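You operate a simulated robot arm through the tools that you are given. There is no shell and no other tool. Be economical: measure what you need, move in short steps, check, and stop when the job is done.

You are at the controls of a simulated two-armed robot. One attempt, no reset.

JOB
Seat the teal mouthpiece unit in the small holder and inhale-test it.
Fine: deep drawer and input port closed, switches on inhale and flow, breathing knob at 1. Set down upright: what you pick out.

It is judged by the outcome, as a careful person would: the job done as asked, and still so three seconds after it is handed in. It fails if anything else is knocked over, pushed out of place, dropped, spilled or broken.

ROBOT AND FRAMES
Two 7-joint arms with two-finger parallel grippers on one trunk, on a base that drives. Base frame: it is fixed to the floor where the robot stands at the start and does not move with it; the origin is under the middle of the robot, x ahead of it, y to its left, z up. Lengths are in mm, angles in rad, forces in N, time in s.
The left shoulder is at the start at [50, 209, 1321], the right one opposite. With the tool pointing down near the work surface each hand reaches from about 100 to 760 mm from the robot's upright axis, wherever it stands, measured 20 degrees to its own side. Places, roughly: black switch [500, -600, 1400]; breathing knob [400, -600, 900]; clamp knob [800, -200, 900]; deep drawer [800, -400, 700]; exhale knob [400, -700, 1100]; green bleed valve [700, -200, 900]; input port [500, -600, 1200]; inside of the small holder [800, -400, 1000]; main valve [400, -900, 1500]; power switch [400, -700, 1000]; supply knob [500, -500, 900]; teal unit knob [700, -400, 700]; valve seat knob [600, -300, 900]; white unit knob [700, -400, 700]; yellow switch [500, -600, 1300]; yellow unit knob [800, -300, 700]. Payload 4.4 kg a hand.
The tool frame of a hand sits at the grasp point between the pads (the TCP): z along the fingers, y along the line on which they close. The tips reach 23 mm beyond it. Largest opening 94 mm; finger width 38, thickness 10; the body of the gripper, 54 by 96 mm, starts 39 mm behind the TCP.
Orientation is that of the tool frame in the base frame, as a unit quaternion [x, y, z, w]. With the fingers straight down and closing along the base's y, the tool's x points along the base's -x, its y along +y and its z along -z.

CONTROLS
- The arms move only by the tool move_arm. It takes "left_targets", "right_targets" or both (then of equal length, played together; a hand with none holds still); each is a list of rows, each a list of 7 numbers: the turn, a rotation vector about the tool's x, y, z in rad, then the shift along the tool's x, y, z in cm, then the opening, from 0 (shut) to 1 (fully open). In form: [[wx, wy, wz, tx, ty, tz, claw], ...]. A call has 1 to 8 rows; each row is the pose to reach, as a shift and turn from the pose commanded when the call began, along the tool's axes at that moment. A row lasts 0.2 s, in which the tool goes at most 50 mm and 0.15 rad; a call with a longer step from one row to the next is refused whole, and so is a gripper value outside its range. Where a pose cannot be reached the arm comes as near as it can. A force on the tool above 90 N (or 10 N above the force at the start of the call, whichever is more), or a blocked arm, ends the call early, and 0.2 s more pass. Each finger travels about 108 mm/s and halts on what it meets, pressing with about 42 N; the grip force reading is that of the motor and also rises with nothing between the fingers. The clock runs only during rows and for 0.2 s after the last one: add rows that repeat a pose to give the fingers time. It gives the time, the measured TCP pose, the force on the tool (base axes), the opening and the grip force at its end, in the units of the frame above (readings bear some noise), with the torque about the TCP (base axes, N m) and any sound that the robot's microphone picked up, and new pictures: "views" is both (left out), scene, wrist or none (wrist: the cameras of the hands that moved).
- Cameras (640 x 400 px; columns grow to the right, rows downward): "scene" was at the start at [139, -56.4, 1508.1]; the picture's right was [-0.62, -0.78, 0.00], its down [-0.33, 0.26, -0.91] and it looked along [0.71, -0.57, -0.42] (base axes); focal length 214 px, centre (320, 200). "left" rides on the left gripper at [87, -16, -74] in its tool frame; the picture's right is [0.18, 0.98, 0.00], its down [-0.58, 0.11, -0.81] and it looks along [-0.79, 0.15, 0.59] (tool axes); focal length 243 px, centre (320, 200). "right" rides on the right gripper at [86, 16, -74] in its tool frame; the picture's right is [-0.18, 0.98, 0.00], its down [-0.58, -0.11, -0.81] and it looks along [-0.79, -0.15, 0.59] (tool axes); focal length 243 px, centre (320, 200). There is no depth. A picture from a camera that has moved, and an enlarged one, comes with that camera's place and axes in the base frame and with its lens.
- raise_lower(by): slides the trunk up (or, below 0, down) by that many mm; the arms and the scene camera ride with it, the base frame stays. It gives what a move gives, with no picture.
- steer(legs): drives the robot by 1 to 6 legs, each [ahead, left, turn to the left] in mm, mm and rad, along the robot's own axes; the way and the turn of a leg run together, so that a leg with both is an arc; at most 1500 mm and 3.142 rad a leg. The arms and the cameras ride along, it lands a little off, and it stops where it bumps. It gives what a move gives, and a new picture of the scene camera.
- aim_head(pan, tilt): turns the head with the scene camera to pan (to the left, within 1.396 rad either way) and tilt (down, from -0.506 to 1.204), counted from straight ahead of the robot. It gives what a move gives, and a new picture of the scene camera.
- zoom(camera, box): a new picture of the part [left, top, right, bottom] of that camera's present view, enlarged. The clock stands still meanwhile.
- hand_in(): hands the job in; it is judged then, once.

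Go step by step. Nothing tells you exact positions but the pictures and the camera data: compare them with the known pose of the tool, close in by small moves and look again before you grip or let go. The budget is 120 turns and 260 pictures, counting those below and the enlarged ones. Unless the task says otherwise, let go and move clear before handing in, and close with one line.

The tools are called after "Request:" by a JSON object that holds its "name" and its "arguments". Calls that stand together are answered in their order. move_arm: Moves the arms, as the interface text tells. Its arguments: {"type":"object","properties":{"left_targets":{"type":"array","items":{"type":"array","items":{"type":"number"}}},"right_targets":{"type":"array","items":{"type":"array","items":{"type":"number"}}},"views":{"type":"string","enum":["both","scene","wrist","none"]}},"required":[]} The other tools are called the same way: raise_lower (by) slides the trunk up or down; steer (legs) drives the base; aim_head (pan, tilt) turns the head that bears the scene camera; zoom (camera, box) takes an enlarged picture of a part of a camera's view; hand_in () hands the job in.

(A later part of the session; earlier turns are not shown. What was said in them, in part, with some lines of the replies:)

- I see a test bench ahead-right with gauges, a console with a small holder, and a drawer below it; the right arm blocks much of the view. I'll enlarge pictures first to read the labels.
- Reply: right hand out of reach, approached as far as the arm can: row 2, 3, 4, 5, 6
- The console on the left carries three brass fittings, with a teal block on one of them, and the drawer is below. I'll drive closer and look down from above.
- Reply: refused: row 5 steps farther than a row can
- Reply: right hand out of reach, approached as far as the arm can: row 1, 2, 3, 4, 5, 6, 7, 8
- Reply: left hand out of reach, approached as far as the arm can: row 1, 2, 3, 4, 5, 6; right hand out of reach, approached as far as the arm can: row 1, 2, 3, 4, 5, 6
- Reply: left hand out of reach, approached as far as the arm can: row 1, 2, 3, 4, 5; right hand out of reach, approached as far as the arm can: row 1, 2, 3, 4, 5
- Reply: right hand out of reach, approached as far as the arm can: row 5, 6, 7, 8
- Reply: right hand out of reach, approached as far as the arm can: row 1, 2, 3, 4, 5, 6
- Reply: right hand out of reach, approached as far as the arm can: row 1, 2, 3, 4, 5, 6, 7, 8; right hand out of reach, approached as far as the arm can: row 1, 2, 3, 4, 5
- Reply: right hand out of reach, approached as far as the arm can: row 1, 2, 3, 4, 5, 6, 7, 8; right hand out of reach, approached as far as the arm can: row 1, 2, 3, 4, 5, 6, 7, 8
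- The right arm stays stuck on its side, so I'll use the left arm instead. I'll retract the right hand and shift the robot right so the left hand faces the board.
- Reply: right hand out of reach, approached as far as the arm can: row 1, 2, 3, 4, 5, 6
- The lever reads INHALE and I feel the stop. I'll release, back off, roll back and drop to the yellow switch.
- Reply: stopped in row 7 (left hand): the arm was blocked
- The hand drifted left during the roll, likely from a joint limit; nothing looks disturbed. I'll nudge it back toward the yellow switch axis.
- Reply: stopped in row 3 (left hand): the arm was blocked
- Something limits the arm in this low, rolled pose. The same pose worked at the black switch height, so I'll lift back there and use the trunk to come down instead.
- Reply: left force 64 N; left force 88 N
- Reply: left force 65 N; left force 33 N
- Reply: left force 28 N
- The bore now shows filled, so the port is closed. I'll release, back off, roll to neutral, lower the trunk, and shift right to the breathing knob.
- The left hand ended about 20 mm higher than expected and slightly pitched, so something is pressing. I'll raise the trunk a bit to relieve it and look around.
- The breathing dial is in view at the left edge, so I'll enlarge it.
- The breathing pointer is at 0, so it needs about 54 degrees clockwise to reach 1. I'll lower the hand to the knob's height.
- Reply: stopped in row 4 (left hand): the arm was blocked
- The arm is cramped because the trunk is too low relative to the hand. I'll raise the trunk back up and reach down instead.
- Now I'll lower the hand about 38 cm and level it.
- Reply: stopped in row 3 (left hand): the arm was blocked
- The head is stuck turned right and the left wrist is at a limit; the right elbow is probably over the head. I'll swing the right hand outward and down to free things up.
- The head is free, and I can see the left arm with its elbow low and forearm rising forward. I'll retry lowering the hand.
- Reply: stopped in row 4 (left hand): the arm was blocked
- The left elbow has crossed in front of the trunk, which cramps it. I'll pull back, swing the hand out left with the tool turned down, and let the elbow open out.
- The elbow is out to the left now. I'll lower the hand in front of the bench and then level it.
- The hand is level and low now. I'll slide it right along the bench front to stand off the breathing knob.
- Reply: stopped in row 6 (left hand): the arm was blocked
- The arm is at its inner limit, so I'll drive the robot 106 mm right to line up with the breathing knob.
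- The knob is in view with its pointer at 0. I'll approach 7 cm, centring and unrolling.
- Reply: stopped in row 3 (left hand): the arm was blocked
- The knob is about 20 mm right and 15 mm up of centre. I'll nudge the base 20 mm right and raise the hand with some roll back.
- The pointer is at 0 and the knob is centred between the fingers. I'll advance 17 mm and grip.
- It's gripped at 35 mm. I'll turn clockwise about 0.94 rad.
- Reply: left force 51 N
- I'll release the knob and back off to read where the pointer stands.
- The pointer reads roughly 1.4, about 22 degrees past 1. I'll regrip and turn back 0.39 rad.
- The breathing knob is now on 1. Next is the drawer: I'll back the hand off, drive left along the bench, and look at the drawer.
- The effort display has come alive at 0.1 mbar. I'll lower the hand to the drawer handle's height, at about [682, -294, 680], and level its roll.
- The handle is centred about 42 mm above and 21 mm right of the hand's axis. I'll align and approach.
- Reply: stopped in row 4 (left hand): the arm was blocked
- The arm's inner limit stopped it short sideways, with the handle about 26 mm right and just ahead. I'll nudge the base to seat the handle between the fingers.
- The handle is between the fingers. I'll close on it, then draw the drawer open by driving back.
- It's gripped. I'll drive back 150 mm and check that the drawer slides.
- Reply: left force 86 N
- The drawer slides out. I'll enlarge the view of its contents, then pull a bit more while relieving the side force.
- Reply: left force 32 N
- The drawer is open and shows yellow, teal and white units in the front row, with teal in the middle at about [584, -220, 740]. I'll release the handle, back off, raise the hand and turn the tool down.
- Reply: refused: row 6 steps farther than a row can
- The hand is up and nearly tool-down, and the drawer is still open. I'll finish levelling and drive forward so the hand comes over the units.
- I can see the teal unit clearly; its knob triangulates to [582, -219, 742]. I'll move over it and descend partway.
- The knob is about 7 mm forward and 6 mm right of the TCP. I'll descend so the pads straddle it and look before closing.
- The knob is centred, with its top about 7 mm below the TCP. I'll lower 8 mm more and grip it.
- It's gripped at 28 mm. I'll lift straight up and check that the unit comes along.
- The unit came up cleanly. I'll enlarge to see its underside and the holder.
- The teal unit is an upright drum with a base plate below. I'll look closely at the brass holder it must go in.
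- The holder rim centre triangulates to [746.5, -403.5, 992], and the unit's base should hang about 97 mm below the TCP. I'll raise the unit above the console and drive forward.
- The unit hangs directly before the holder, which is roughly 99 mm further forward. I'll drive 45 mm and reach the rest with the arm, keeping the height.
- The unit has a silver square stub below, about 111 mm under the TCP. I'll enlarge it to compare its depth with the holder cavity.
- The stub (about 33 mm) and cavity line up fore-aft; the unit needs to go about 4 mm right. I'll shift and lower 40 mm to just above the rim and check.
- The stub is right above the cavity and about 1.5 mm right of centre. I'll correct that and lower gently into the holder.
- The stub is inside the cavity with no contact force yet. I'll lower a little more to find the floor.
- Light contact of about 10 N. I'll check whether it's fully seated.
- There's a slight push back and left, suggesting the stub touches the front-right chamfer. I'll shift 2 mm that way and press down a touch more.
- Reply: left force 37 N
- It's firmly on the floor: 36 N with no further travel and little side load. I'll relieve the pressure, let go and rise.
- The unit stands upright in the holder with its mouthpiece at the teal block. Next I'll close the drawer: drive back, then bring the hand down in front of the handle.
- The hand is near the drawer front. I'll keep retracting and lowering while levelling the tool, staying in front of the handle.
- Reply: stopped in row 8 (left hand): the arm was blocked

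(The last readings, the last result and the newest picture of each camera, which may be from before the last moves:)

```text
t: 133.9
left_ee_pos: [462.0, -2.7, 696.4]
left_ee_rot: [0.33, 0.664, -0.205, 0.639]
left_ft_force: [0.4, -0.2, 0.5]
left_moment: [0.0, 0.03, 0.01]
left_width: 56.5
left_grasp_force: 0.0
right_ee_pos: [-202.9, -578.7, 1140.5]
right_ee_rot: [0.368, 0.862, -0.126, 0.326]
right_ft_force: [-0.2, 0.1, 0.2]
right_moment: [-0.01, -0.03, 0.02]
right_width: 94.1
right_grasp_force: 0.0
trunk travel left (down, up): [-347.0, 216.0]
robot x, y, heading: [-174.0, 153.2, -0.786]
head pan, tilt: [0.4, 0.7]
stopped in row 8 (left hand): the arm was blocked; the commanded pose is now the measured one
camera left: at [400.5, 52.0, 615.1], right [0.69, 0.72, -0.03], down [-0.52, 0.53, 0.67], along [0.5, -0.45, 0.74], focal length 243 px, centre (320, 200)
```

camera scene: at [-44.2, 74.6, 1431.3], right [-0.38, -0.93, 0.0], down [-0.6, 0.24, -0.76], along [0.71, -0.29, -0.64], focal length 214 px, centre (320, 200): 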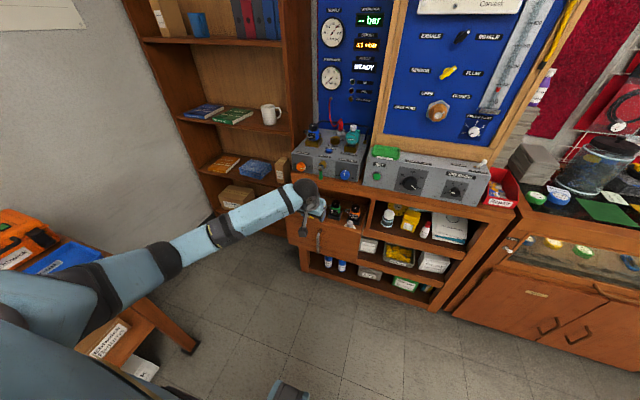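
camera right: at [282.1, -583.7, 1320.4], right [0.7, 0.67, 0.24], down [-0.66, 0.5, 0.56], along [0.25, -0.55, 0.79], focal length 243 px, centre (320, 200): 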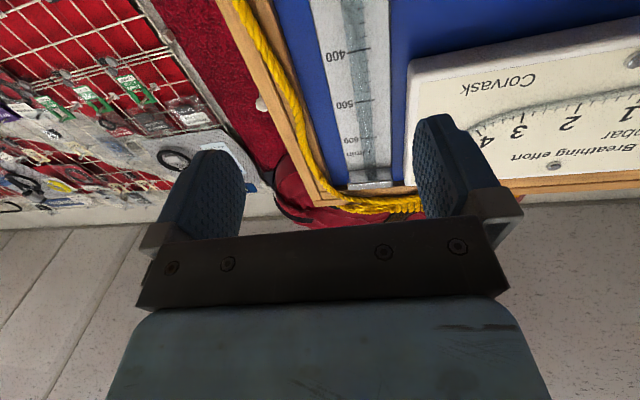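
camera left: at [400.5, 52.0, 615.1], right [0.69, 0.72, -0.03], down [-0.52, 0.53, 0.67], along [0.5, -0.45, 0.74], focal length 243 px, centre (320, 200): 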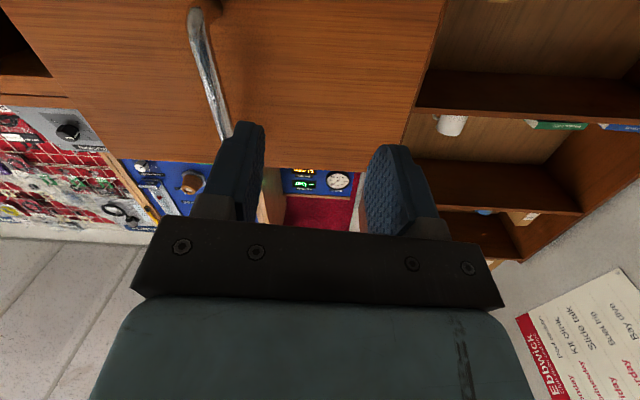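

The hand is level but about 78 mm left of the handle. I'll drive right, then forward so the fingers straddle it.

Request:
{"name": "steer", "arguments": {"legs": [[0, -78, 0], [60, 0, 0]]}}

Request:
{"name": "zoom", "arguments": {"camera": "left", "box": [0, 0, 640, 400]}}

```text
t: 135.8
left_ee_pos: [448.6, -101.3, 697.2]
left_ee_rot: [0.331, 0.665, -0.205, 0.638]
left_ft_force: [-0.3, 0.0, -0.1]
left_moment: [0.0, 0.02, -0.04]
left_width: 56.2
left_grasp_force: 0.1
right_ee_pos: [-216.3, -675.7, 1141.6]
right_ee_rot: [0.367, 0.861, -0.127, 0.327]
right_ft_force: [0.4, 0.0, 0.3]
right_moment: [0.03, 0.02, 0.03]
right_width: 94.0
right_grasp_force: 0.1
trunk travel left (down, up): [-347.0, 216.0]
robot x, y, heading: [-182.7, 56.1, -0.788]
head pan, tilt: [0.4, 0.7]
camera scene: at [-57.1, -23.9, 1431.1], right [-0.38, -0.93, 0.0], down [-0.6, 0.24, -0.76], along [0.71, -0.29, -0.64], focal length 214 px, centre (320, 200)
```

scene: 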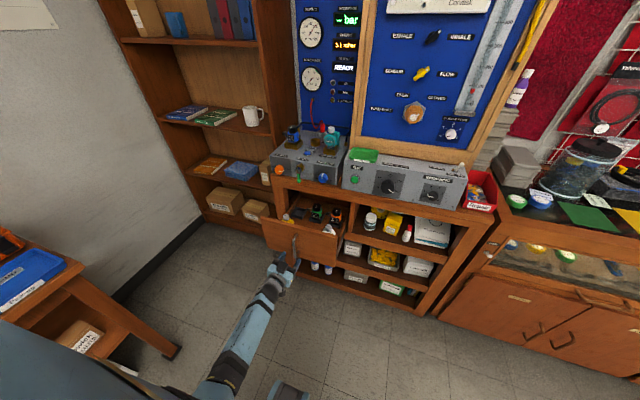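

```text
1.00 times, centred on (320, 200) of left (not enlarged: the box is as wide or as high as the picture)
camera zoom: at [386.6, -46.0, 615.9], right [0.69, 0.72, -0.03], down [-0.52, 0.53, 0.67], along [0.5, -0.45, 0.74], focal length 243 px, centre (320, 200)
```

zoom: 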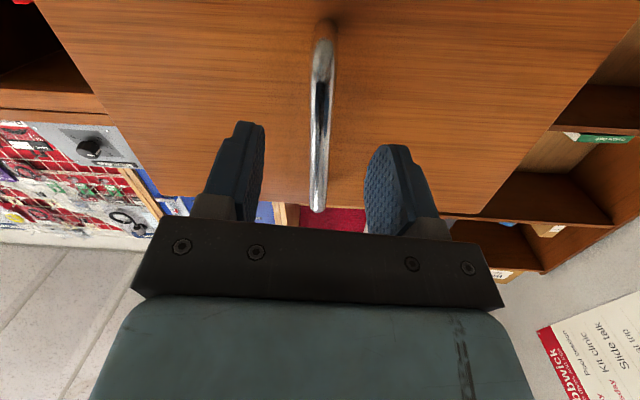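

The fingers straddle the handle well. I'll drive forward to push the drawer shut with the fingertips on either side of the handle.

Request:
{"name": "steer", "arguments": {"legs": [[200, 0, 0]]}}

```text
t: 137.4
left_ee_pos: [591.3, -241.3, 696.0]
left_ee_rot: [0.33, 0.665, -0.204, 0.638]
left_ft_force: [0.6, 0.1, -0.4]
left_moment: [0.01, -0.06, -0.01]
left_width: 56.5
left_grasp_force: 0.0
right_ee_pos: [-73.5, -816.5, 1142.6]
right_ee_rot: [0.367, 0.861, -0.127, 0.328]
right_ft_force: [0.0, 0.4, 0.6]
right_moment: [-0.03, 0.0, 0.01]
right_width: 94.0
right_grasp_force: 0.0
trunk travel left (down, up): [-347.0, 216.0]
robot x, y, heading: [-41.3, -86.4, -0.787]
head pan, tilt: [0.4, 0.7]
camera scene: at [84.0, -164.3, 1431.0], right [-0.38, -0.93, 0.0], down [-0.6, 0.24, -0.76], along [0.71, -0.29, -0.64], focal length 214 px, centre (320, 200)
```

scene: 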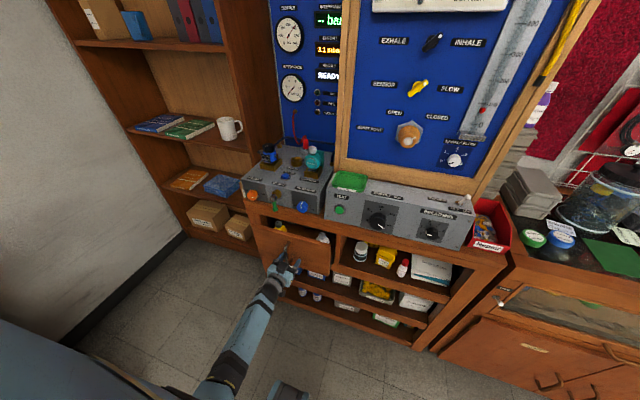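

The drawer is mostly in. I'll push the rest.

Request:
{"name": "steer", "arguments": {"legs": [[90, 0, 0]]}}

Request:
{"name": "zoom", "arguments": {"camera": "scene", "box": [220, 140, 360, 300]}}

```text
t: 138.5
left_ee_pos: [642.5, -289.9, 695.6]
left_ee_rot: [0.329, 0.664, -0.202, 0.64]
left_ft_force: [0.6, -0.7, -0.1]
left_moment: [0.01, 0.0, -0.02]
left_width: 56.4
left_grasp_force: 0.1
right_ee_pos: [-19.0, -872.0, 1140.5]
right_ee_rot: [0.367, 0.862, -0.127, 0.326]
right_ft_force: [0.2, -0.8, -0.7]
right_moment: [-0.03, -0.05, 0.01]
right_width: 94.0
right_grasp_force: 0.1
trunk travel left (down, up): [-347.0, 216.0]
robot x, y, heading: [11.4, -134.6, -0.782]
head pan, tilt: [0.4, 0.7]
stopped in leg 1: the force on the tool passed its limit at 467 N (the readings are from after the stop); the commanded pose is now the measured one
camera scene: at [137.9, -218.8, 1431.0], right [-0.37, -0.93, 0.0], down [-0.6, 0.24, -0.76], along [0.71, -0.29, -0.64], focal length 214 px, centre (320, 200)
```

scene: 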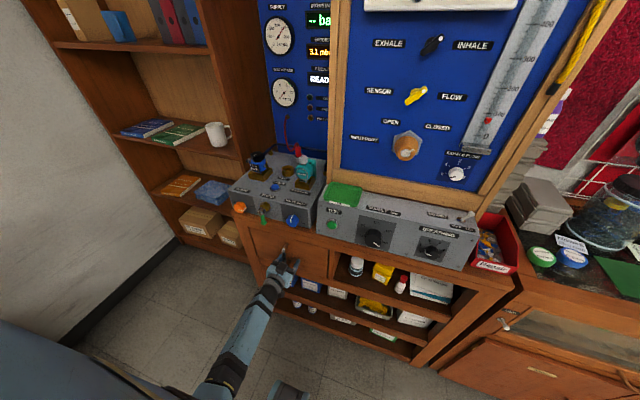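

```text
2.50 times, centred on (290, 220) of scene
camera zoom: at [137.9, -218.8, 1431.0], right [-0.37, -0.93, 0.0], down [-0.6, 0.24, -0.76], along [0.71, -0.29, -0.64], focal length 536 px, centre (395, 150)
```

zoom: 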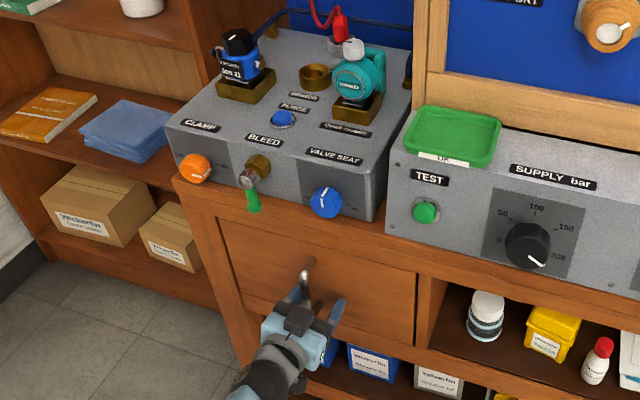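

The drawer is fully shut. I'll back off, close the fingers, raise the hand to TEST-button height, and shift right.

Request:
{"name": "steer", "arguments": {"legs": [[-110, 0, 0]]}}

Request:
{"name": "move_arm", "arguments": {"left_targets": [[0, 0, 0, -4.5, 0, 0, 0.3], [0, -0.02, 0, -9, -0.5, 0, 0], [0, -0.04, 0, -13.5, -1, 0, 0], [0, -0.06, -0.05, -18, -1.5, 0, 0], [0, -0.08, -0.1, -22.5, -2, 0, 0], [0, -0.1, -0.15, -24, -2, 0, 0]], "views": "none"}}

Request:
{"name": "steer", "arguments": {"legs": [[0, -150, 0]]}}

Request:
{"name": "zoom", "arguments": {"camera": "left", "box": [0, 0, 640, 400]}}

```text
t: 139.7
left_ee_pos: [566.2, -213.1, 697.9]
left_ee_rot: [0.329, 0.664, -0.203, 0.64]
left_ft_force: [0.4, -0.8, 0.5]
left_moment: [-0.01, 0.03, 0.01]
left_width: 56.2
left_grasp_force: 0.1
right_ee_pos: [-92.1, -794.0, 1142.3]
right_ee_rot: [0.366, 0.862, -0.126, 0.327]
right_ft_force: [-0.1, 0.0, 0.1]
right_moment: [0.01, 0.01, -0.02]
right_width: 94.2
right_grasp_force: 0.1
trunk travel left (down, up): [-347.0, 216.0]
robot x, y, heading: [-63.6, -63.5, -0.777]
head pan, tilt: [0.4, 0.7]
camera scene: at [61.4, -141.1, 1431.2], right [-0.37, -0.93, 0.0], down [-0.6, 0.24, -0.77], along [0.71, -0.28, -0.64], focal length 214 px, centre (320, 200)
```

scene: 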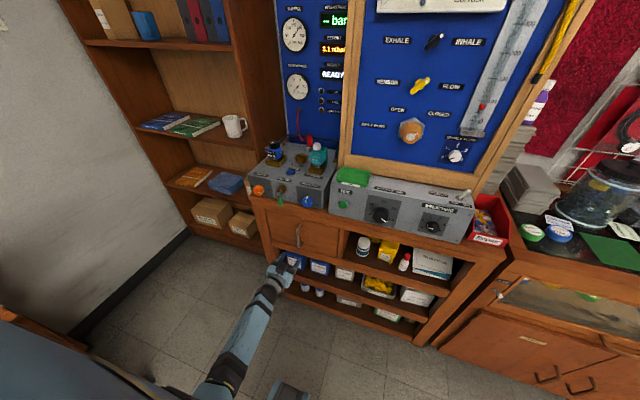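

```text
t: 141.1
left_ee_pos: [543.7, -268.9, 930.6]
left_ee_rot: [0.27, 0.654, -0.267, 0.655]
left_ft_force: [-0.4, 0.5, 0.4]
left_moment: [0.01, 0.01, 0.01]
left_width: 0.0
left_grasp_force: 42.2
right_ee_pos: [-92.7, -794.4, 1142.2]
right_ee_rot: [0.365, 0.862, -0.126, 0.327]
right_ft_force: [-1.0, -1.3, -0.3]
right_moment: [-0.04, 0.0, -0.01]
right_width: 94.1
right_grasp_force: 0.1
trunk travel left (down, up): [-347.0, 216.0]
robot x, y, heading: [-64.6, -63.7, -0.782]
head pan, tilt: [0.4, 0.7]
```

```text
t: 143.1
left_ee_pos: [436.9, -378.2, 931.7]
left_ee_rot: [0.268, 0.654, -0.266, 0.655]
left_ft_force: [0.4, 0.2, -0.5]
left_moment: [0.01, -0.02, -0.02]
left_width: 0.0
left_grasp_force: 42.2
right_ee_pos: [-199.8, -902.4, 1141.7]
right_ee_rot: [0.365, 0.862, -0.127, 0.327]
right_ft_force: [-0.2, -1.1, 0.2]
right_moment: [-0.01, 0.01, 0.0]
right_width: 93.8
right_grasp_force: 0.1
trunk travel left (down, up): [-347.0, 216.0]
robot x, y, heading: [-173.2, -172.8, -0.782]
head pan, tilt: [0.4, 0.7]
camera scene: at [-46.1, -250.2, 1431.1], right [-0.37, -0.93, 0.0], down [-0.6, 0.24, -0.77], along [0.71, -0.28, -0.64], focal length 214 px, centre (320, 200)
```

scene: 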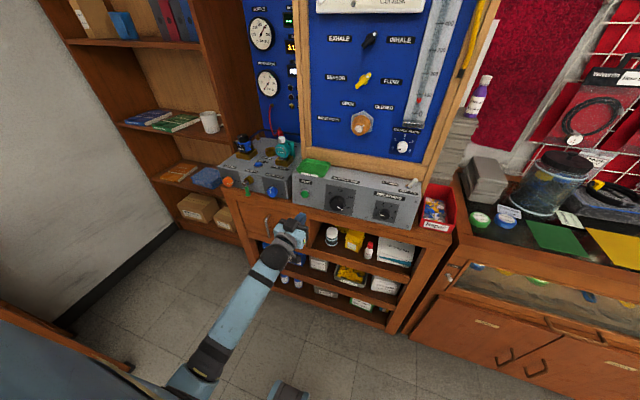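

```text
1.00 times, centred on (320, 200) of left (not enlarged: the box is as wide or as high as the picture)
camera zoom: at [371.5, -336.9, 844.1], right [0.69, 0.7, -0.18], down [-0.5, 0.64, 0.58], along [0.52, -0.31, 0.79], focal length 243 px, centre (320, 200)
```

zoom: 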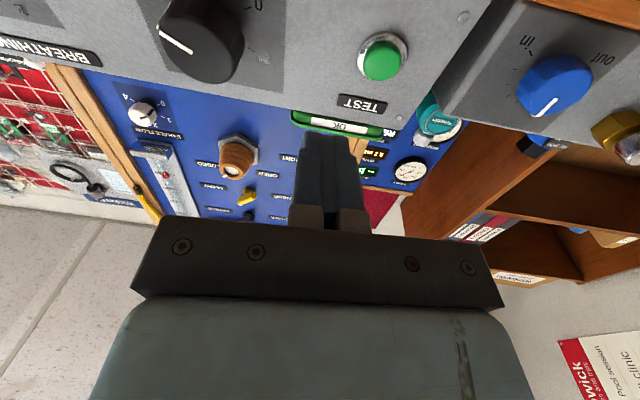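

The TEST button is about 46 mm left, 10 mm lower, and about 120 mm ahead. I'll line up and approach to just short.

Request:
{"name": "move_arm", "arguments": {"left_targets": [[0, 0, 0, 0.3, 1.5, 2, 0], [0, 0, 0, 0.7, 3, 4, 0], [0, 0, 0, 1, 4.6, 6, 0], [0, 0, 0, 1, 4.6, 7.5, 0]], "views": "wrist"}}

Request:
{"name": "zoom", "arguments": {"camera": "scene", "box": [270, 160, 350, 230]}}

```text
t: 144.1
left_ee_pos: [521.7, -396.4, 922.5]
left_ee_rot: [0.269, 0.654, -0.267, 0.655]
left_ft_force: [-0.6, 0.4, -1.1]
left_moment: [-0.05, 0.01, 0.0]
left_width: 0.2
left_grasp_force: 41.9
right_ee_pos: [-200.1, -902.5, 1141.4]
right_ee_rot: [0.364, 0.863, -0.126, 0.328]
right_ft_force: [-0.3, -0.2, -0.7]
right_moment: [0.0, -0.02, 0.0]
right_width: 94.2
right_grasp_force: 0.0
trunk travel left (down, up): [-347.0, 216.0]
robot x, y, heading: [-170.2, -173.3, -0.778]
head pan, tilt: [0.4, 0.7]
camera left: at [456.8, -356.6, 834.5], right [0.69, 0.7, -0.18], down [-0.5, 0.64, 0.58], along [0.52, -0.31, 0.79], focal length 243 px, centre (320, 200)
```

left: 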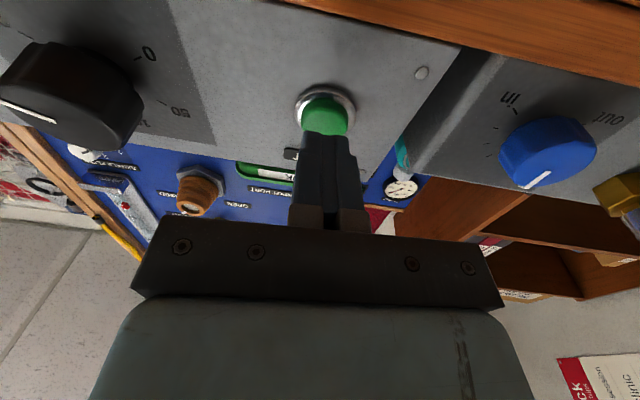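

```text
5.71 times, centred on (310, 195) of scene
camera zoom: at [-46.1, -250.5, 1431.1], right [-0.37, -0.93, 0.0], down [-0.6, 0.24, -0.76], along [0.71, -0.28, -0.64], focal length 1226 px, centre (377, 229)
```

zoom: 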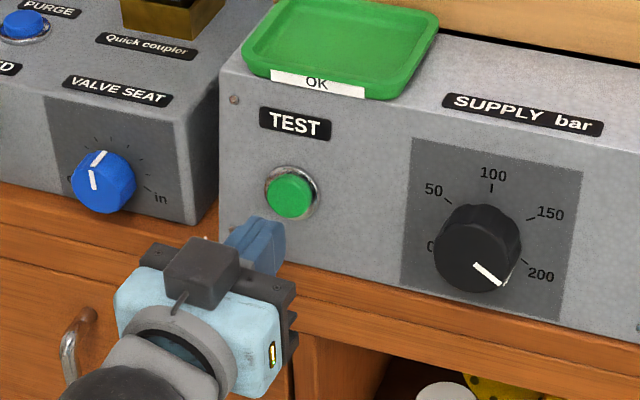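

The tip is aligned with the button about 24 mm ahead. I'll press it.

Request:
{"name": "move_arm", "arguments": {"left_targets": [[0, 0, 0, 0.3, 0.2, 1.5, 0], [0, 0, 0, 0.4, 0.2, 2.4, 0], [0, 0, 0, 0.4, 0.2, 2.8, 0], [0, 0, 0, 0.4, 0.2, 3.2, 0]], "views": "both"}}

```text
t: 145.1
left_ee_pos: [544.8, -415.9, 916.9]
left_ee_rot: [0.268, 0.654, -0.267, 0.655]
left_ft_force: [-12.1, 5.9, -4.7]
left_moment: [0.11, 0.15, -0.05]
left_width: 0.0
left_grasp_force: 41.6
right_ee_pos: [-200.8, -902.1, 1143.1]
right_ee_rot: [0.365, 0.862, -0.127, 0.328]
right_ft_force: [-0.8, 0.7, -0.7]
right_moment: [0.01, -0.02, -0.01]
right_width: 94.0
right_grasp_force: 0.1
trunk travel left (down, up): [-347.0, 216.0]
robot x, y, heading: [-173.1, -169.8, -0.779]
head pan, tilt: [0.4, 0.7]
heard: click
camera scene: at [-47.1, -249.1, 1431.2], right [-0.37, -0.93, 0.0], down [-0.6, 0.24, -0.77], along [0.71, -0.28, -0.64], focal length 214 px, centre (320, 200)
camera left: at [480.8, -376.4, 829.9], right [0.69, 0.7, -0.18], down [-0.5, 0.64, 0.58], along [0.53, -0.31, 0.79], focal length 243 px, centre (320, 200)
```

scene: 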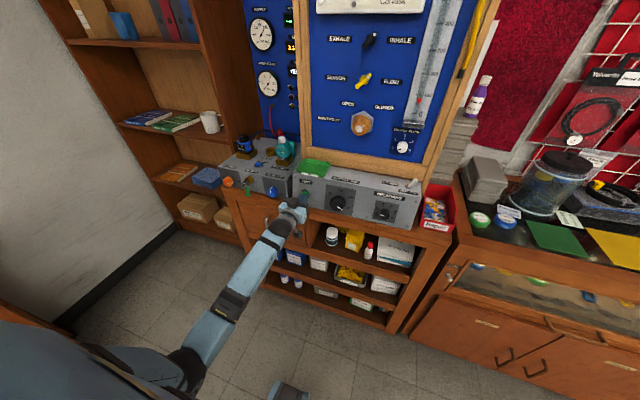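
left: 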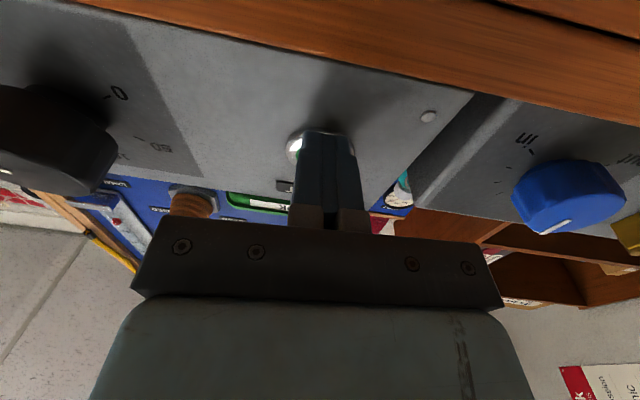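

A click was heard. I'll back the finger off and turn the head to read the displays.

Request:
{"name": "move_arm", "arguments": {"left_targets": [[0, 0, 0, 0, 0, -3, 0], [0, 0, 0, 0, 0, -7, 0], [0, 0, 0, 0, 0, -11, 0]], "views": "none"}}

Request:
{"name": "aim_head", "arguments": {"pan": 0.5, "tilt": 0.3}}

Request:
{"name": "zoom", "arguments": {"camera": "scene", "box": [260, 80, 480, 230]}}

```text
t: 145.9
left_ee_pos: [467.4, -340.6, 919.4]
left_ee_rot: [0.268, 0.654, -0.266, 0.656]
left_ft_force: [-0.2, 0.7, -0.5]
left_moment: [0.02, 0.04, 0.0]
left_width: 0.0
left_grasp_force: 42.3
right_ee_pos: [-200.5, -903.0, 1142.2]
right_ee_rot: [0.365, 0.863, -0.126, 0.327]
right_ft_force: [-0.4, -0.4, -0.3]
right_moment: [-0.01, -0.02, 0.02]
right_width: 94.0
right_grasp_force: 0.0
trunk travel left (down, up): [-347.0, 216.0]
robot x, y, heading: [-173.3, -172.1, -0.779]
head pan, tilt: [0.4, 0.7]
```

```text
t: 146.8
left_ee_pos: [469.4, -341.4, 918.1]
left_ee_rot: [0.269, 0.654, -0.266, 0.655]
left_ft_force: [0.3, 0.5, 0.7]
left_moment: [-0.01, 0.02, 0.0]
left_width: 0.0
left_grasp_force: 41.9
right_ee_pos: [-199.0, -902.5, 1142.3]
right_ee_rot: [0.364, 0.863, -0.126, 0.327]
right_ft_force: [-0.6, -0.8, -0.1]
right_moment: [-0.03, -0.04, -0.02]
right_width: 93.9
right_grasp_force: 0.1
trunk travel left (down, up): [-347.0, 216.0]
robot x, y, heading: [-169.4, -176.0, -0.782]
head pan, tilt: [0.499, 0.3]
camera scene: at [-35.2, -244.4, 1467.2], right [-0.28, -0.96, 0.0], down [-0.28, 0.08, -0.96], along [0.92, -0.26, -0.3], focal length 214 px, centre (320, 200)
```

scene: 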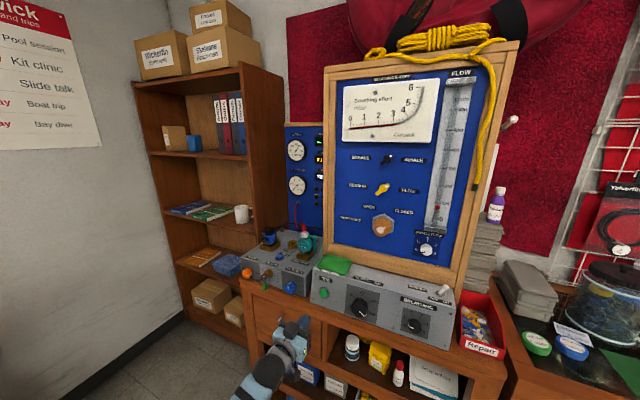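

```text
2.67 times, centred on (370, 155) of scene
camera zoom: at [-35.2, -244.4, 1467.2], right [-0.28, -0.96, 0.0], down [-0.28, 0.08, -0.96], along [0.92, -0.26, -0.3], focal length 572 px, centre (187, 320)
```

zoom: 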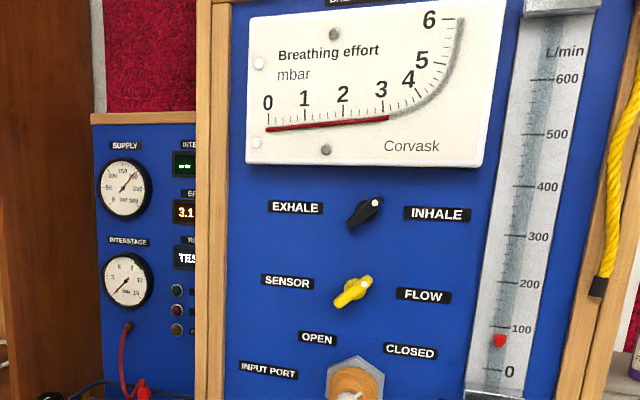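

The result display reads "TES…", so the test is running, with effort at 3.1 mbar. I'll shift left to read the display fully.

Request:
{"name": "steer", "arguments": {"legs": [[0, 220, 0]]}}

Request:
{"name": "zoom", "arguments": {"camera": "scene", "box": [220, 90, 440, 260]}}

```text
t: 149.3
left_ee_pos: [624.4, -182.6, 917.3]
left_ee_rot: [0.268, 0.654, -0.265, 0.656]
left_ft_force: [-0.2, 0.4, -0.4]
left_moment: [-0.02, 0.01, -0.03]
left_width: 0.0
left_grasp_force: 42.0
right_ee_pos: [-43.9, -745.8, 1142.0]
right_ee_rot: [0.364, 0.863, -0.125, 0.327]
right_ft_force: [0.0, -0.5, -0.6]
right_moment: [0.02, 0.02, 0.01]
right_width: 94.0
right_grasp_force: 0.0
trunk travel left (down, up): [-347.0, 216.0]
robot x, y, heading: [-17.7, -15.2, -0.779]
head pan, tilt: [0.499, 0.3]
camera scene: at [121.1, -86.5, 1467.2], right [-0.28, -0.96, 0.0], down [-0.28, 0.08, -0.96], along [0.92, -0.26, -0.3], focal length 214 px, centre (320, 200)
```

scene: 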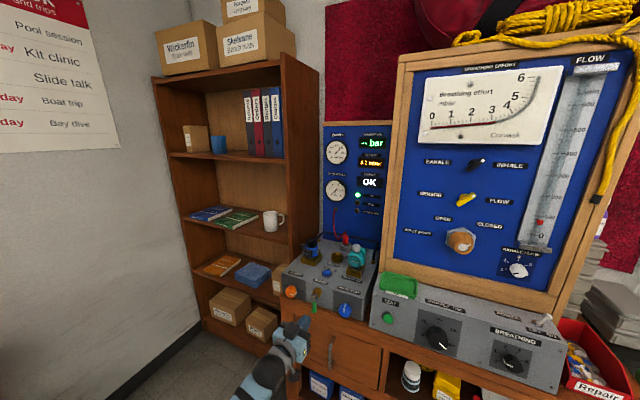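

```text
2.35 times, centred on (330, 175) of scene
camera zoom: at [121.1, -86.5, 1467.2], right [-0.28, -0.96, 0.0], down [-0.28, 0.08, -0.96], along [0.92, -0.26, -0.3], focal length 505 px, centre (296, 259)
```

zoom: 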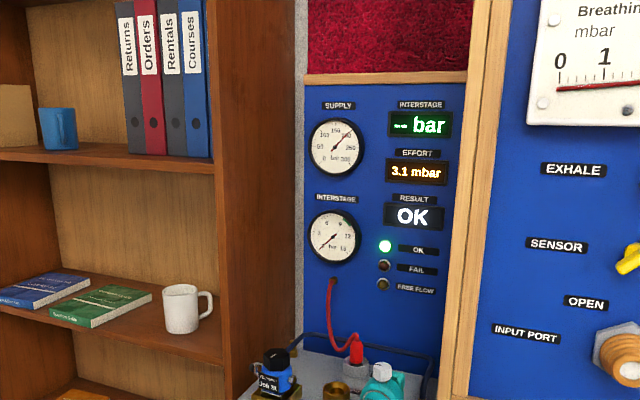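

The result is OK with the green lamp lit. A final check of the drawer, unit and dials before handing in.

Request:
{"name": "zoom", "arguments": {"camera": "scene", "box": [260, 220, 460, 390]}}

Request:
{"name": "zoom", "arguments": {"camera": "scene", "box": [380, 130, 580, 390]}}

```text
2.35 times, centred on (360, 305) of scene
camera zoom: at [121.1, -86.5, 1467.2], right [-0.28, -0.96, 0.0], down [-0.28, 0.08, -0.96], along [0.92, -0.26, -0.3], focal length 505 px, centre (226, -47)
```

zoom: 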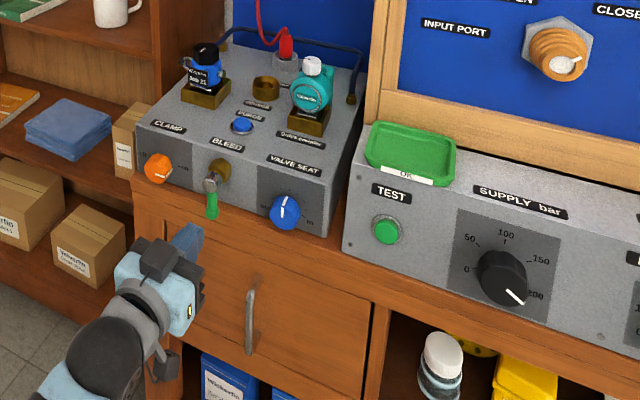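

```text
1.54 times, centred on (480, 260) of scene
camera zoom: at [121.1, -86.5, 1467.2], right [-0.28, -0.96, 0.0], down [-0.28, 0.08, -0.96], along [0.92, -0.26, -0.3], focal length 330 px, centre (74, 108)
```

zoom: 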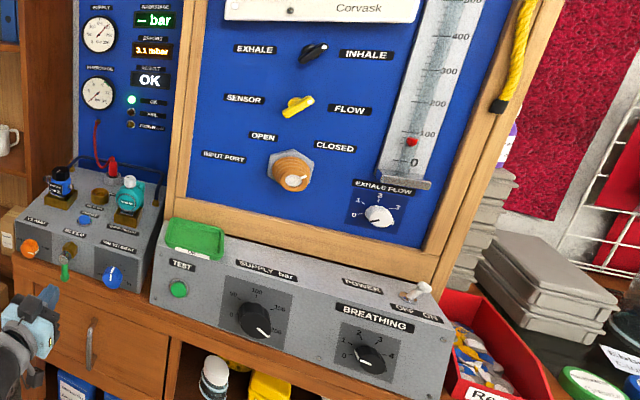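

I'll look closer at the breathing pointer to be sure.

Request:
{"name": "zoom", "arguments": {"camera": "scene", "box": [490, 325, 540, 380]}}

Request:
{"name": "aim_head", "arguments": {"pan": -0.2, "tilt": 0.6}}

```text
7.27 times, centred on (515, 352) of scene
camera zoom: at [121.1, -86.5, 1467.2], right [-0.28, -0.96, 0.0], down [-0.28, 0.08, -0.96], along [0.92, -0.26, -0.3], focal length 1560 px, centre (-1098, -909)
```

zoom: 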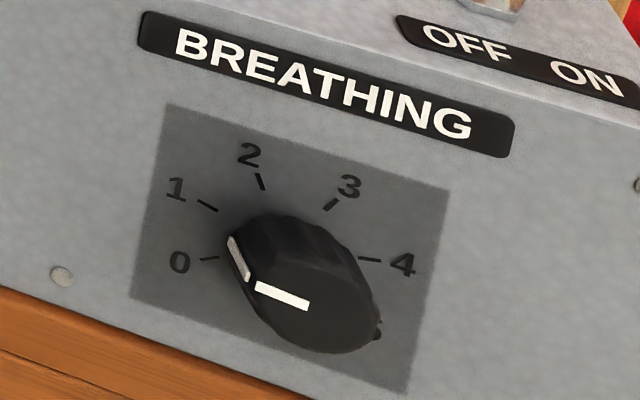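

```text
t: 150.4
left_ee_pos: [624.5, -184.1, 918.9]
left_ee_rot: [0.268, 0.654, -0.266, 0.655]
left_ft_force: [-0.1, 0.4, -1.0]
left_moment: [0.0, -0.02, 0.01]
left_width: 0.0
left_grasp_force: 41.4
right_ee_pos: [-44.3, -745.7, 1142.7]
right_ee_rot: [0.364, 0.863, -0.126, 0.327]
right_ft_force: [0.3, -0.5, 0.2]
right_moment: [0.0, -0.03, -0.02]
right_width: 94.0
right_grasp_force: 0.1
trunk travel left (down, up): [-347.0, 216.0]
robot x, y, heading: [-17.4, -17.3, -0.78]
head pan, tilt: [-0.201, 0.6]
camera scene: at [80.6, -134.0, 1439.8], right [-0.83, -0.56, 0.0], down [-0.31, 0.47, -0.83], along [0.46, -0.69, -0.56], focal length 214 px, centre (320, 200)
```

scene: 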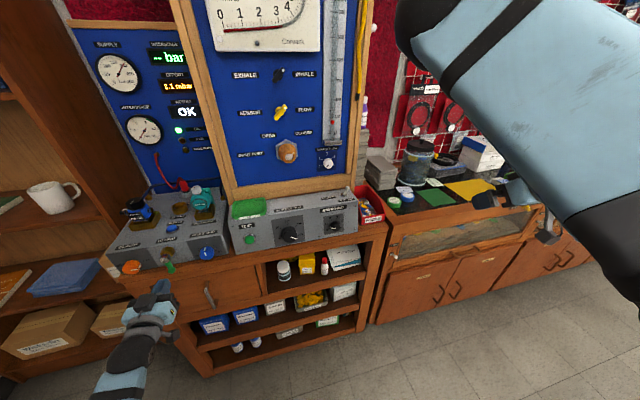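

The pointer sits slightly short of 1, at about 0.8. I'll trim it properly, so I'm driving back right to the knob.

Request:
{"name": "steer", "arguments": {"legs": [[0, -490, 0]]}}

Request:
{"name": "move_arm", "arguments": {"left_targets": [[0, 0, 0, 0, -0.5, 0, 0.4], [0, 0, 0, 0, -1, 1, 0.8], [0, 0, 0, 0, -2, 2, 0.8]], "views": "wrist"}}

```text
t: 155.2
left_ee_pos: [279.0, -531.8, 917.4]
left_ee_rot: [0.266, 0.655, -0.263, 0.656]
left_ft_force: [0.1, -0.1, -0.4]
left_moment: [-0.01, 0.0, -0.03]
left_width: 0.0
left_grasp_force: 41.0
right_ee_pos: [-384.8, -1097.7, 1142.9]
right_ee_rot: [0.362, 0.864, -0.124, 0.328]
right_ft_force: [-0.2, 1.2, 0.7]
right_moment: [0.01, 0.01, 0.02]
right_width: 93.9
right_grasp_force: 0.0
trunk travel left (down, up): [-347.0, 216.0]
robot x, y, heading: [-364.0, -367.3, -0.769]
head pan, tilt: [-0.201, 0.6]
camera scene: at [-264.9, -486.1, 1439.8], right [-0.83, -0.56, 0.0], down [-0.32, 0.47, -0.83], along [0.46, -0.68, -0.56], focal length 214 px, centre (320, 200)
```

scene: 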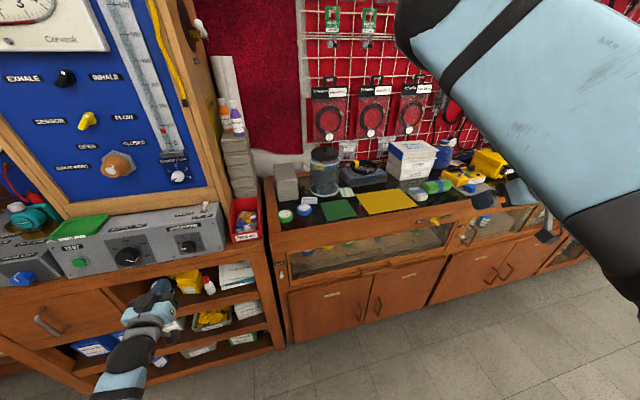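

```text
t: 156.1
left_ee_pos: [280.0, -560.5, 918.0]
left_ee_rot: [0.266, 0.655, -0.264, 0.656]
left_ft_force: [0.1, 0.6, -0.3]
left_moment: [0.01, 0.0, -0.01]
left_width: 75.3
left_grasp_force: 0.0
right_ee_pos: [-384.5, -1096.5, 1142.3]
right_ee_rot: [0.362, 0.864, -0.125, 0.327]
right_ft_force: [0.4, 0.5, -0.4]
right_moment: [0.0, -0.03, -0.03]
right_width: 93.9
right_grasp_force: 0.1
trunk travel left (down, up): [-347.0, 216.0]
robot x, y, heading: [-363.7, -367.5, -0.769]
head pan, tilt: [-0.201, 0.6]
camera left: at [213.9, -521.0, 830.3], right [0.68, 0.71, -0.18], down [-0.51, 0.64, 0.58], along [0.53, -0.31, 0.79], focal length 243 px, centre (320, 200)
```

left: 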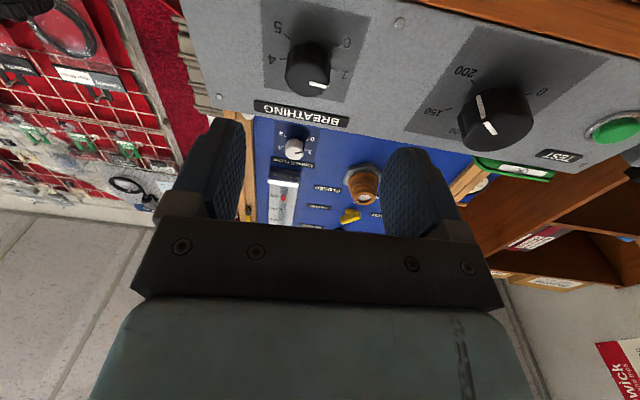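

I'll approach the knob and check the alignment.

Request:
{"name": "move_arm", "arguments": {"left_targets": [[0, 0, 0, -0.1, -0.1, 3.5, 0.7], [0, 0, 0, -0.3, -0.3, 7, 0.65]], "views": "wrist"}}

Request:
{"name": "zoom", "arguments": {"camera": "left", "box": [220, 60, 420, 185]}}

```text
t: 156.7
left_ee_pos: [328.8, -610.9, 919.9]
left_ee_rot: [0.266, 0.655, -0.263, 0.656]
left_ft_force: [-0.1, 0.1, -0.7]
left_moment: [0.0, 0.02, -0.03]
left_width: 60.9
left_grasp_force: 0.0
right_ee_pos: [-385.4, -1098.0, 1141.4]
right_ee_rot: [0.361, 0.864, -0.125, 0.328]
right_ft_force: [0.3, 0.8, -0.3]
right_moment: [0.03, -0.01, -0.03]
right_width: 94.0
right_grasp_force: 0.1
trunk travel left (down, up): [-347.0, 216.0]
robot x, y, heading: [-361.9, -368.1, -0.772]
head pan, tilt: [-0.201, 0.6]
camera left: at [262.8, -571.6, 832.1], right [0.68, 0.71, -0.18], down [-0.51, 0.64, 0.58], along [0.53, -0.31, 0.79], focal length 243 px, centre (320, 200)
```

left: 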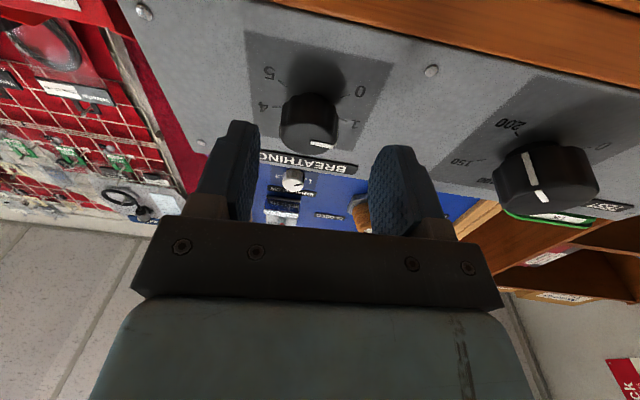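

```text
3.20 times, centred on (320, 122) of left
camera zoom: at [262.8, -571.6, 832.1], right [0.68, 0.71, -0.18], down [-0.51, 0.64, 0.58], along [0.53, -0.31, 0.79], focal length 776 px, centre (320, 448)
```

zoom: 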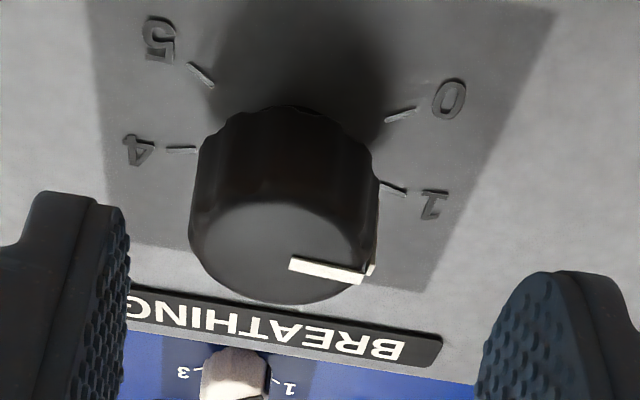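

The knob is 10 degrees short of 1. I'll centre, grip and turn it clockwise by 0.17 rad.

Request:
{"name": "move_arm", "arguments": {"left_targets": [[0, 0, 0, 0, -0.5, 1.3, 0.65], [0, 0, 0, 0, -0.5, 2.6, 0.55], [0, 0, 0, 0, -0.5, 2.6, 0.2], [0, 0, 0, 0, -0.5, 2.6, 0.1], [0, 0, 0, 0, -0.5, 2.6, 0.1], [0, 0, 0.09, 0, -0.5, 2.6, 0.1], [0, 0, 0.18, 0, -0.5, 2.6, 0.1]], "views": "wrist"}}

Request:
{"name": "move_arm", "arguments": {"left_targets": [[0, 0, 0, 0, 0, 0, 0.4], [0, 0, 0, 0, 0, 0, 0.7], [0, 0, 0, 0, 0, -3, 0.7], [0, 0, 0, 0, 0, -6, 0.7]], "views": "none"}}

Request:
{"name": "zoom", "arguments": {"camera": "left", "box": [220, 20, 420, 145]}}

```text
t: 158.2
left_ee_pos: [342.5, -631.9, 921.3]
left_ee_rot: [0.323, 0.629, -0.202, 0.677]
left_ft_force: [-11.3, -1.1, -3.0]
left_moment: [0.18, 0.17, -0.38]
left_width: 35.6
left_grasp_force: 44.7
right_ee_pos: [-385.5, -1097.8, 1143.0]
right_ee_rot: [0.362, 0.864, -0.125, 0.327]
right_ft_force: [-0.2, 0.4, 0.5]
right_moment: [0.04, 0.03, 0.0]
right_width: 94.0
right_grasp_force: 0.1
trunk travel left (down, up): [-347.0, 216.0]
robot x, y, heading: [-362.1, -369.3, -0.774]
head pan, tilt: [-0.201, 0.6]
camera left: at [288.5, -581.2, 831.7], right [0.69, 0.72, 0.0], down [-0.58, 0.56, 0.59], along [0.43, -0.41, 0.81], focal length 243 px, centre (320, 200)
```

left: 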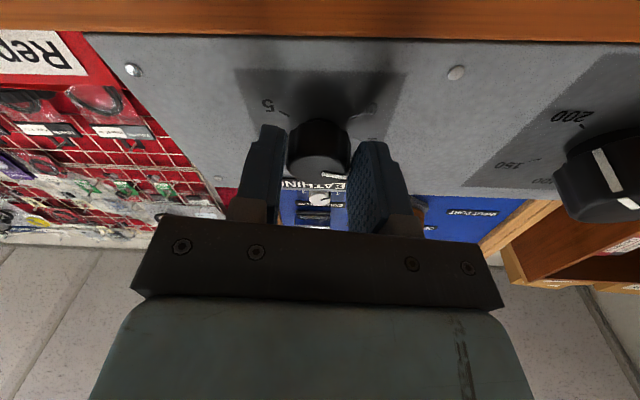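

```text
t: 159.2
left_ee_pos: [302.7, -589.3, 921.2]
left_ee_rot: [0.324, 0.628, -0.205, 0.677]
left_ft_force: [1.2, 0.7, 0.1]
left_moment: [0.03, 0.03, 0.02]
left_width: 65.5
left_grasp_force: 0.2
right_ee_pos: [-385.8, -1097.6, 1143.4]
right_ee_rot: [0.362, 0.864, -0.125, 0.328]
right_ft_force: [-0.1, 0.7, 0.4]
right_moment: [-0.01, 0.0, -0.02]
right_width: 94.2
right_grasp_force: 0.0
trunk travel left (down, up): [-347.0, 216.0]
robot x, y, heading: [-363.1, -365.2, -0.775]
head pan, tilt: [-0.201, 0.6]
```

```text
3.20 times, centred on (320, 82) of left
camera zoom: at [247.0, -539.1, 831.2], right [0.69, 0.72, 0.0], down [-0.58, 0.56, 0.59], along [0.43, -0.41, 0.81], focal length 776 px, centre (320, 576)
```

zoom: 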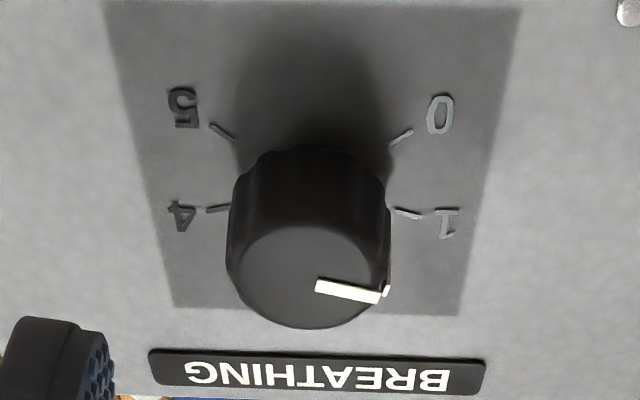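

The pointer now lines up with 1. I'll rerun the test at this setting: close the fingers, back off, and drive left to the TEST button.

Request:
{"name": "move_arm", "arguments": {"left_targets": [[0, 0, -0.09, 0, 0, -3, 0.4], [0, 0, -0.18, 0, 0, -6, 0], [0, 0, -0.18, 0, 0, -6, 0]], "views": "none"}}

Request:
{"name": "steer", "arguments": {"legs": [[0, 294, 0]]}}

Request:
{"name": "zoom", "arguments": {"camera": "left", "box": [0, 0, 640, 400]}}

```text
t: 160.1
left_ee_pos: [257.2, -548.3, 920.9]
left_ee_rot: [0.265, 0.656, -0.263, 0.656]
left_ft_force: [0.5, -0.2, 0.8]
left_moment: [0.0, 0.0, 0.02]
left_width: 0.1
left_grasp_force: 42.2
right_ee_pos: [-385.2, -1097.8, 1142.2]
right_ee_rot: [0.362, 0.864, -0.125, 0.327]
right_ft_force: [-0.1, -0.6, 0.0]
right_moment: [-0.01, 0.02, 0.01]
right_width: 93.9
right_grasp_force: 0.0
trunk travel left (down, up): [-347.0, 216.0]
robot x, y, heading: [-362.1, -366.8, -0.773]
head pan, tilt: [-0.201, 0.6]
```

```text
t: 163.2
left_ee_pos: [456.2, -347.3, 920.7]
left_ee_rot: [0.266, 0.655, -0.264, 0.656]
left_ft_force: [-0.5, -0.2, -0.3]
left_moment: [0.0, -0.01, -0.01]
left_width: 0.3
left_grasp_force: 42.5
right_ee_pos: [-187.2, -893.5, 1142.7]
right_ee_rot: [0.362, 0.864, -0.125, 0.328]
right_ft_force: [-0.6, 0.5, -0.3]
right_moment: [-0.01, 0.01, 0.05]
right_width: 93.9
right_grasp_force: 0.0
trunk travel left (down, up): [-347.0, 216.0]
robot x, y, heading: [-163.5, -160.3, -0.777]
head pan, tilt: [-0.201, 0.6]
camera scene: at [-65.3, -281.6, 1439.8], right [-0.83, -0.56, 0.0], down [-0.32, 0.47, -0.83], along [0.46, -0.68, -0.56], focal length 214 px, centre (320, 200)
```

scene: 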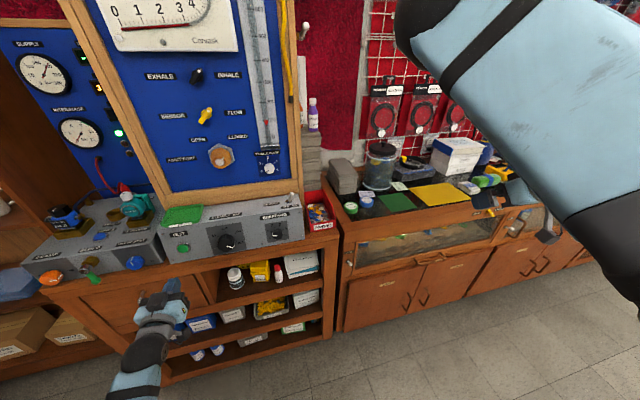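

```text
1.00 times, centred on (320, 200) of left (not enlarged: the box is as wide or as high as the picture)
camera zoom: at [391.4, -306.1, 832.5], right [0.68, 0.71, -0.18], down [-0.51, 0.64, 0.58], along [0.53, -0.31, 0.79], focal length 243 px, centre (320, 200)
```

zoom: 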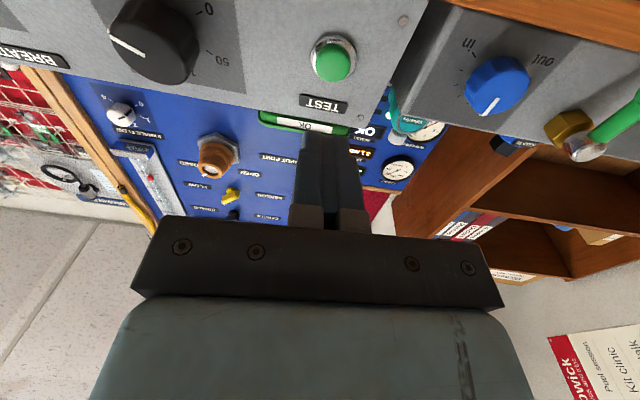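

The button is 11 mm left of the tip line. I'll approach and press.

Request:
{"name": "move_arm", "arguments": {"left_targets": [[0, 0, 0, 0.1, 0.6, 3.5, 0], [0, 0, 0, 0.2, 1.2, 7, 0], [0, 0, 0, 0.3, 1.2, 9.5, 0], [0, 0, 0, 0.3, 1.2, 10.8, 0], [0, 0, 0, 0.3, 1.2, 11.3, 0], [0, 0, 0, 0.3, 1.2, 11.6, 0]], "views": "none"}}

Request:
{"name": "move_arm", "arguments": {"left_targets": [[0, 0, 0, 0, 0, -3.5, 0], [0, 0, 0, 0, 0, -7.5, 0], [0, 0, 0, 0, 0, -11.5, 0]], "views": "none"}}

Request:
{"name": "steer", "arguments": {"legs": [[-60, 220, 0]]}}

Request:
{"name": "aim_head", "arguments": {"pan": 0.35, "tilt": 0.5}}

Request:
{"name": "zoom", "arguments": {"camera": "scene", "box": [220, 40, 520, 240]}}

```text
t: 164.6
left_ee_pos: [547.6, -417.1, 916.2]
left_ee_rot: [0.266, 0.656, -0.263, 0.655]
left_ft_force: [-16.5, 14.3, -8.1]
left_moment: [0.21, 0.21, -0.02]
left_width: 0.0
left_grasp_force: 42.0
right_ee_pos: [-186.7, -892.0, 1143.1]
right_ee_rot: [0.362, 0.863, -0.125, 0.329]
right_ft_force: [0.3, 0.2, -0.5]
right_moment: [0.02, -0.04, -0.02]
right_width: 93.9
right_grasp_force: 0.0
trunk travel left (down, up): [-347.0, 216.0]
robot x, y, heading: [-163.7, -164.1, -0.773]
head pan, tilt: [-0.201, 0.6]
heard: click
```

```text
t: 165.3
left_ee_pos: [465.7, -336.5, 918.1]
left_ee_rot: [0.267, 0.654, -0.264, 0.657]
left_ft_force: [1.3, -0.5, 0.5]
left_moment: [-0.02, -0.02, -0.06]
left_width: 0.0
left_grasp_force: 41.9
right_ee_pos: [-187.2, -892.8, 1142.4]
right_ee_rot: [0.362, 0.864, -0.125, 0.328]
right_ft_force: [0.2, 0.8, 0.1]
right_moment: [-0.01, 0.02, 0.04]
right_width: 93.9
right_grasp_force: 0.2
trunk travel left (down, up): [-347.0, 216.0]
robot x, y, heading: [-162.7, -163.4, -0.777]
head pan, tilt: [-0.201, 0.6]
```

```text
t: 167.9
left_ee_pos: [576.0, -140.7, 916.5]
left_ee_rot: [0.267, 0.654, -0.265, 0.656]
left_ft_force: [-1.0, 0.5, 0.0]
left_moment: [-0.01, 0.03, 0.01]
left_width: 0.0
left_grasp_force: 41.9
right_ee_pos: [-78.8, -695.7, 1142.0]
right_ee_rot: [0.363, 0.863, -0.126, 0.328]
right_ft_force: [1.0, 0.0, -0.8]
right_moment: [0.0, -0.01, -0.02]
right_width: 93.8
right_grasp_force: 0.0
trunk travel left (down, up): [-347.0, 216.0]
robot x, y, heading: [-54.4, 32.6, -0.778]
head pan, tilt: [-0.201, 0.6]
camera scene: at [43.7, -84.3, 1439.8], right [-0.83, -0.56, 0.0], down [-0.32, 0.47, -0.83], along [0.46, -0.68, -0.56], focal length 214 px, centre (320, 200)
```

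scene: 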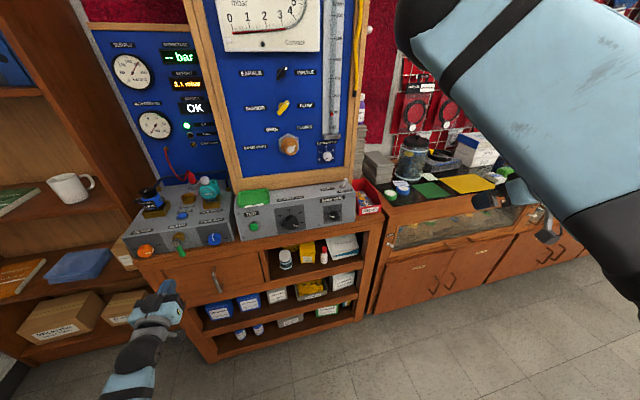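

```text
t: 168.8
left_ee_pos: [574.7, -140.0, 916.9]
left_ee_rot: [0.267, 0.655, -0.265, 0.656]
left_ft_force: [-0.4, 0.0, 0.2]
left_moment: [-0.02, 0.01, 0.03]
left_width: 0.0
left_grasp_force: 41.5
right_ee_pos: [-79.2, -695.5, 1140.3]
right_ee_rot: [0.363, 0.864, -0.125, 0.327]
right_ft_force: [0.5, -0.5, -0.1]
right_moment: [-0.02, -0.02, 0.0]
right_width: 93.8
right_grasp_force: 0.1
trunk travel left (down, up): [-347.0, 216.0]
robot x, y, heading: [-50.3, 30.8, -0.778]
head pan, tilt: [0.351, 0.499]
camera scene: at [77.1, -48.8, 1448.8], right [-0.41, -0.91, 0.0], down [-0.44, 0.2, -0.88], along [0.8, -0.36, -0.48], focal length 214 px, centre (320, 200)
```

scene: 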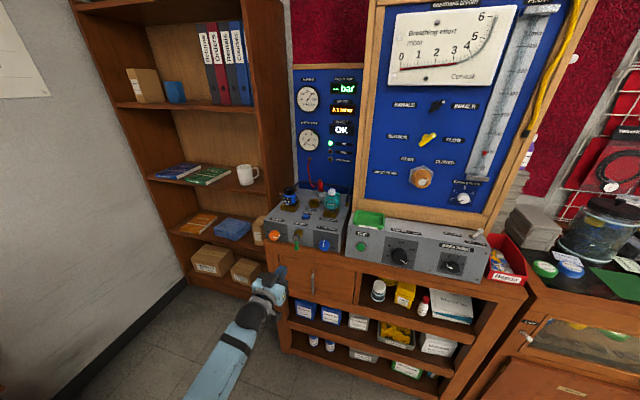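

```text
2.00 times, centred on (370, 140) of scene
camera zoom: at [77.1, -48.8, 1448.8], right [-0.41, -0.91, 0.0], down [-0.44, 0.2, -0.88], along [0.8, -0.36, -0.48], focal length 429 px, centre (220, 320)
```

zoom: 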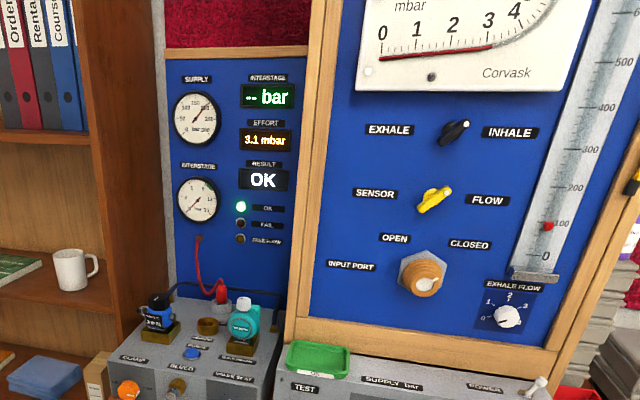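

The second test at setting 1 also reads OK. The switches are on INHALE and FLOW, the port and drawer are closed, and the unit is upright in the holder with both hands clear, so I'm handing in.

Request:
{"name": "hand_in", "arguments": {}}

```text
The job is handed in.
```

The teal unit is seated upright in the small holder and passed the inhale test (result OK, 3.1 mbar), with the drawer and input port closed, the switches on inhale and flow, and the breathing knob at 1.
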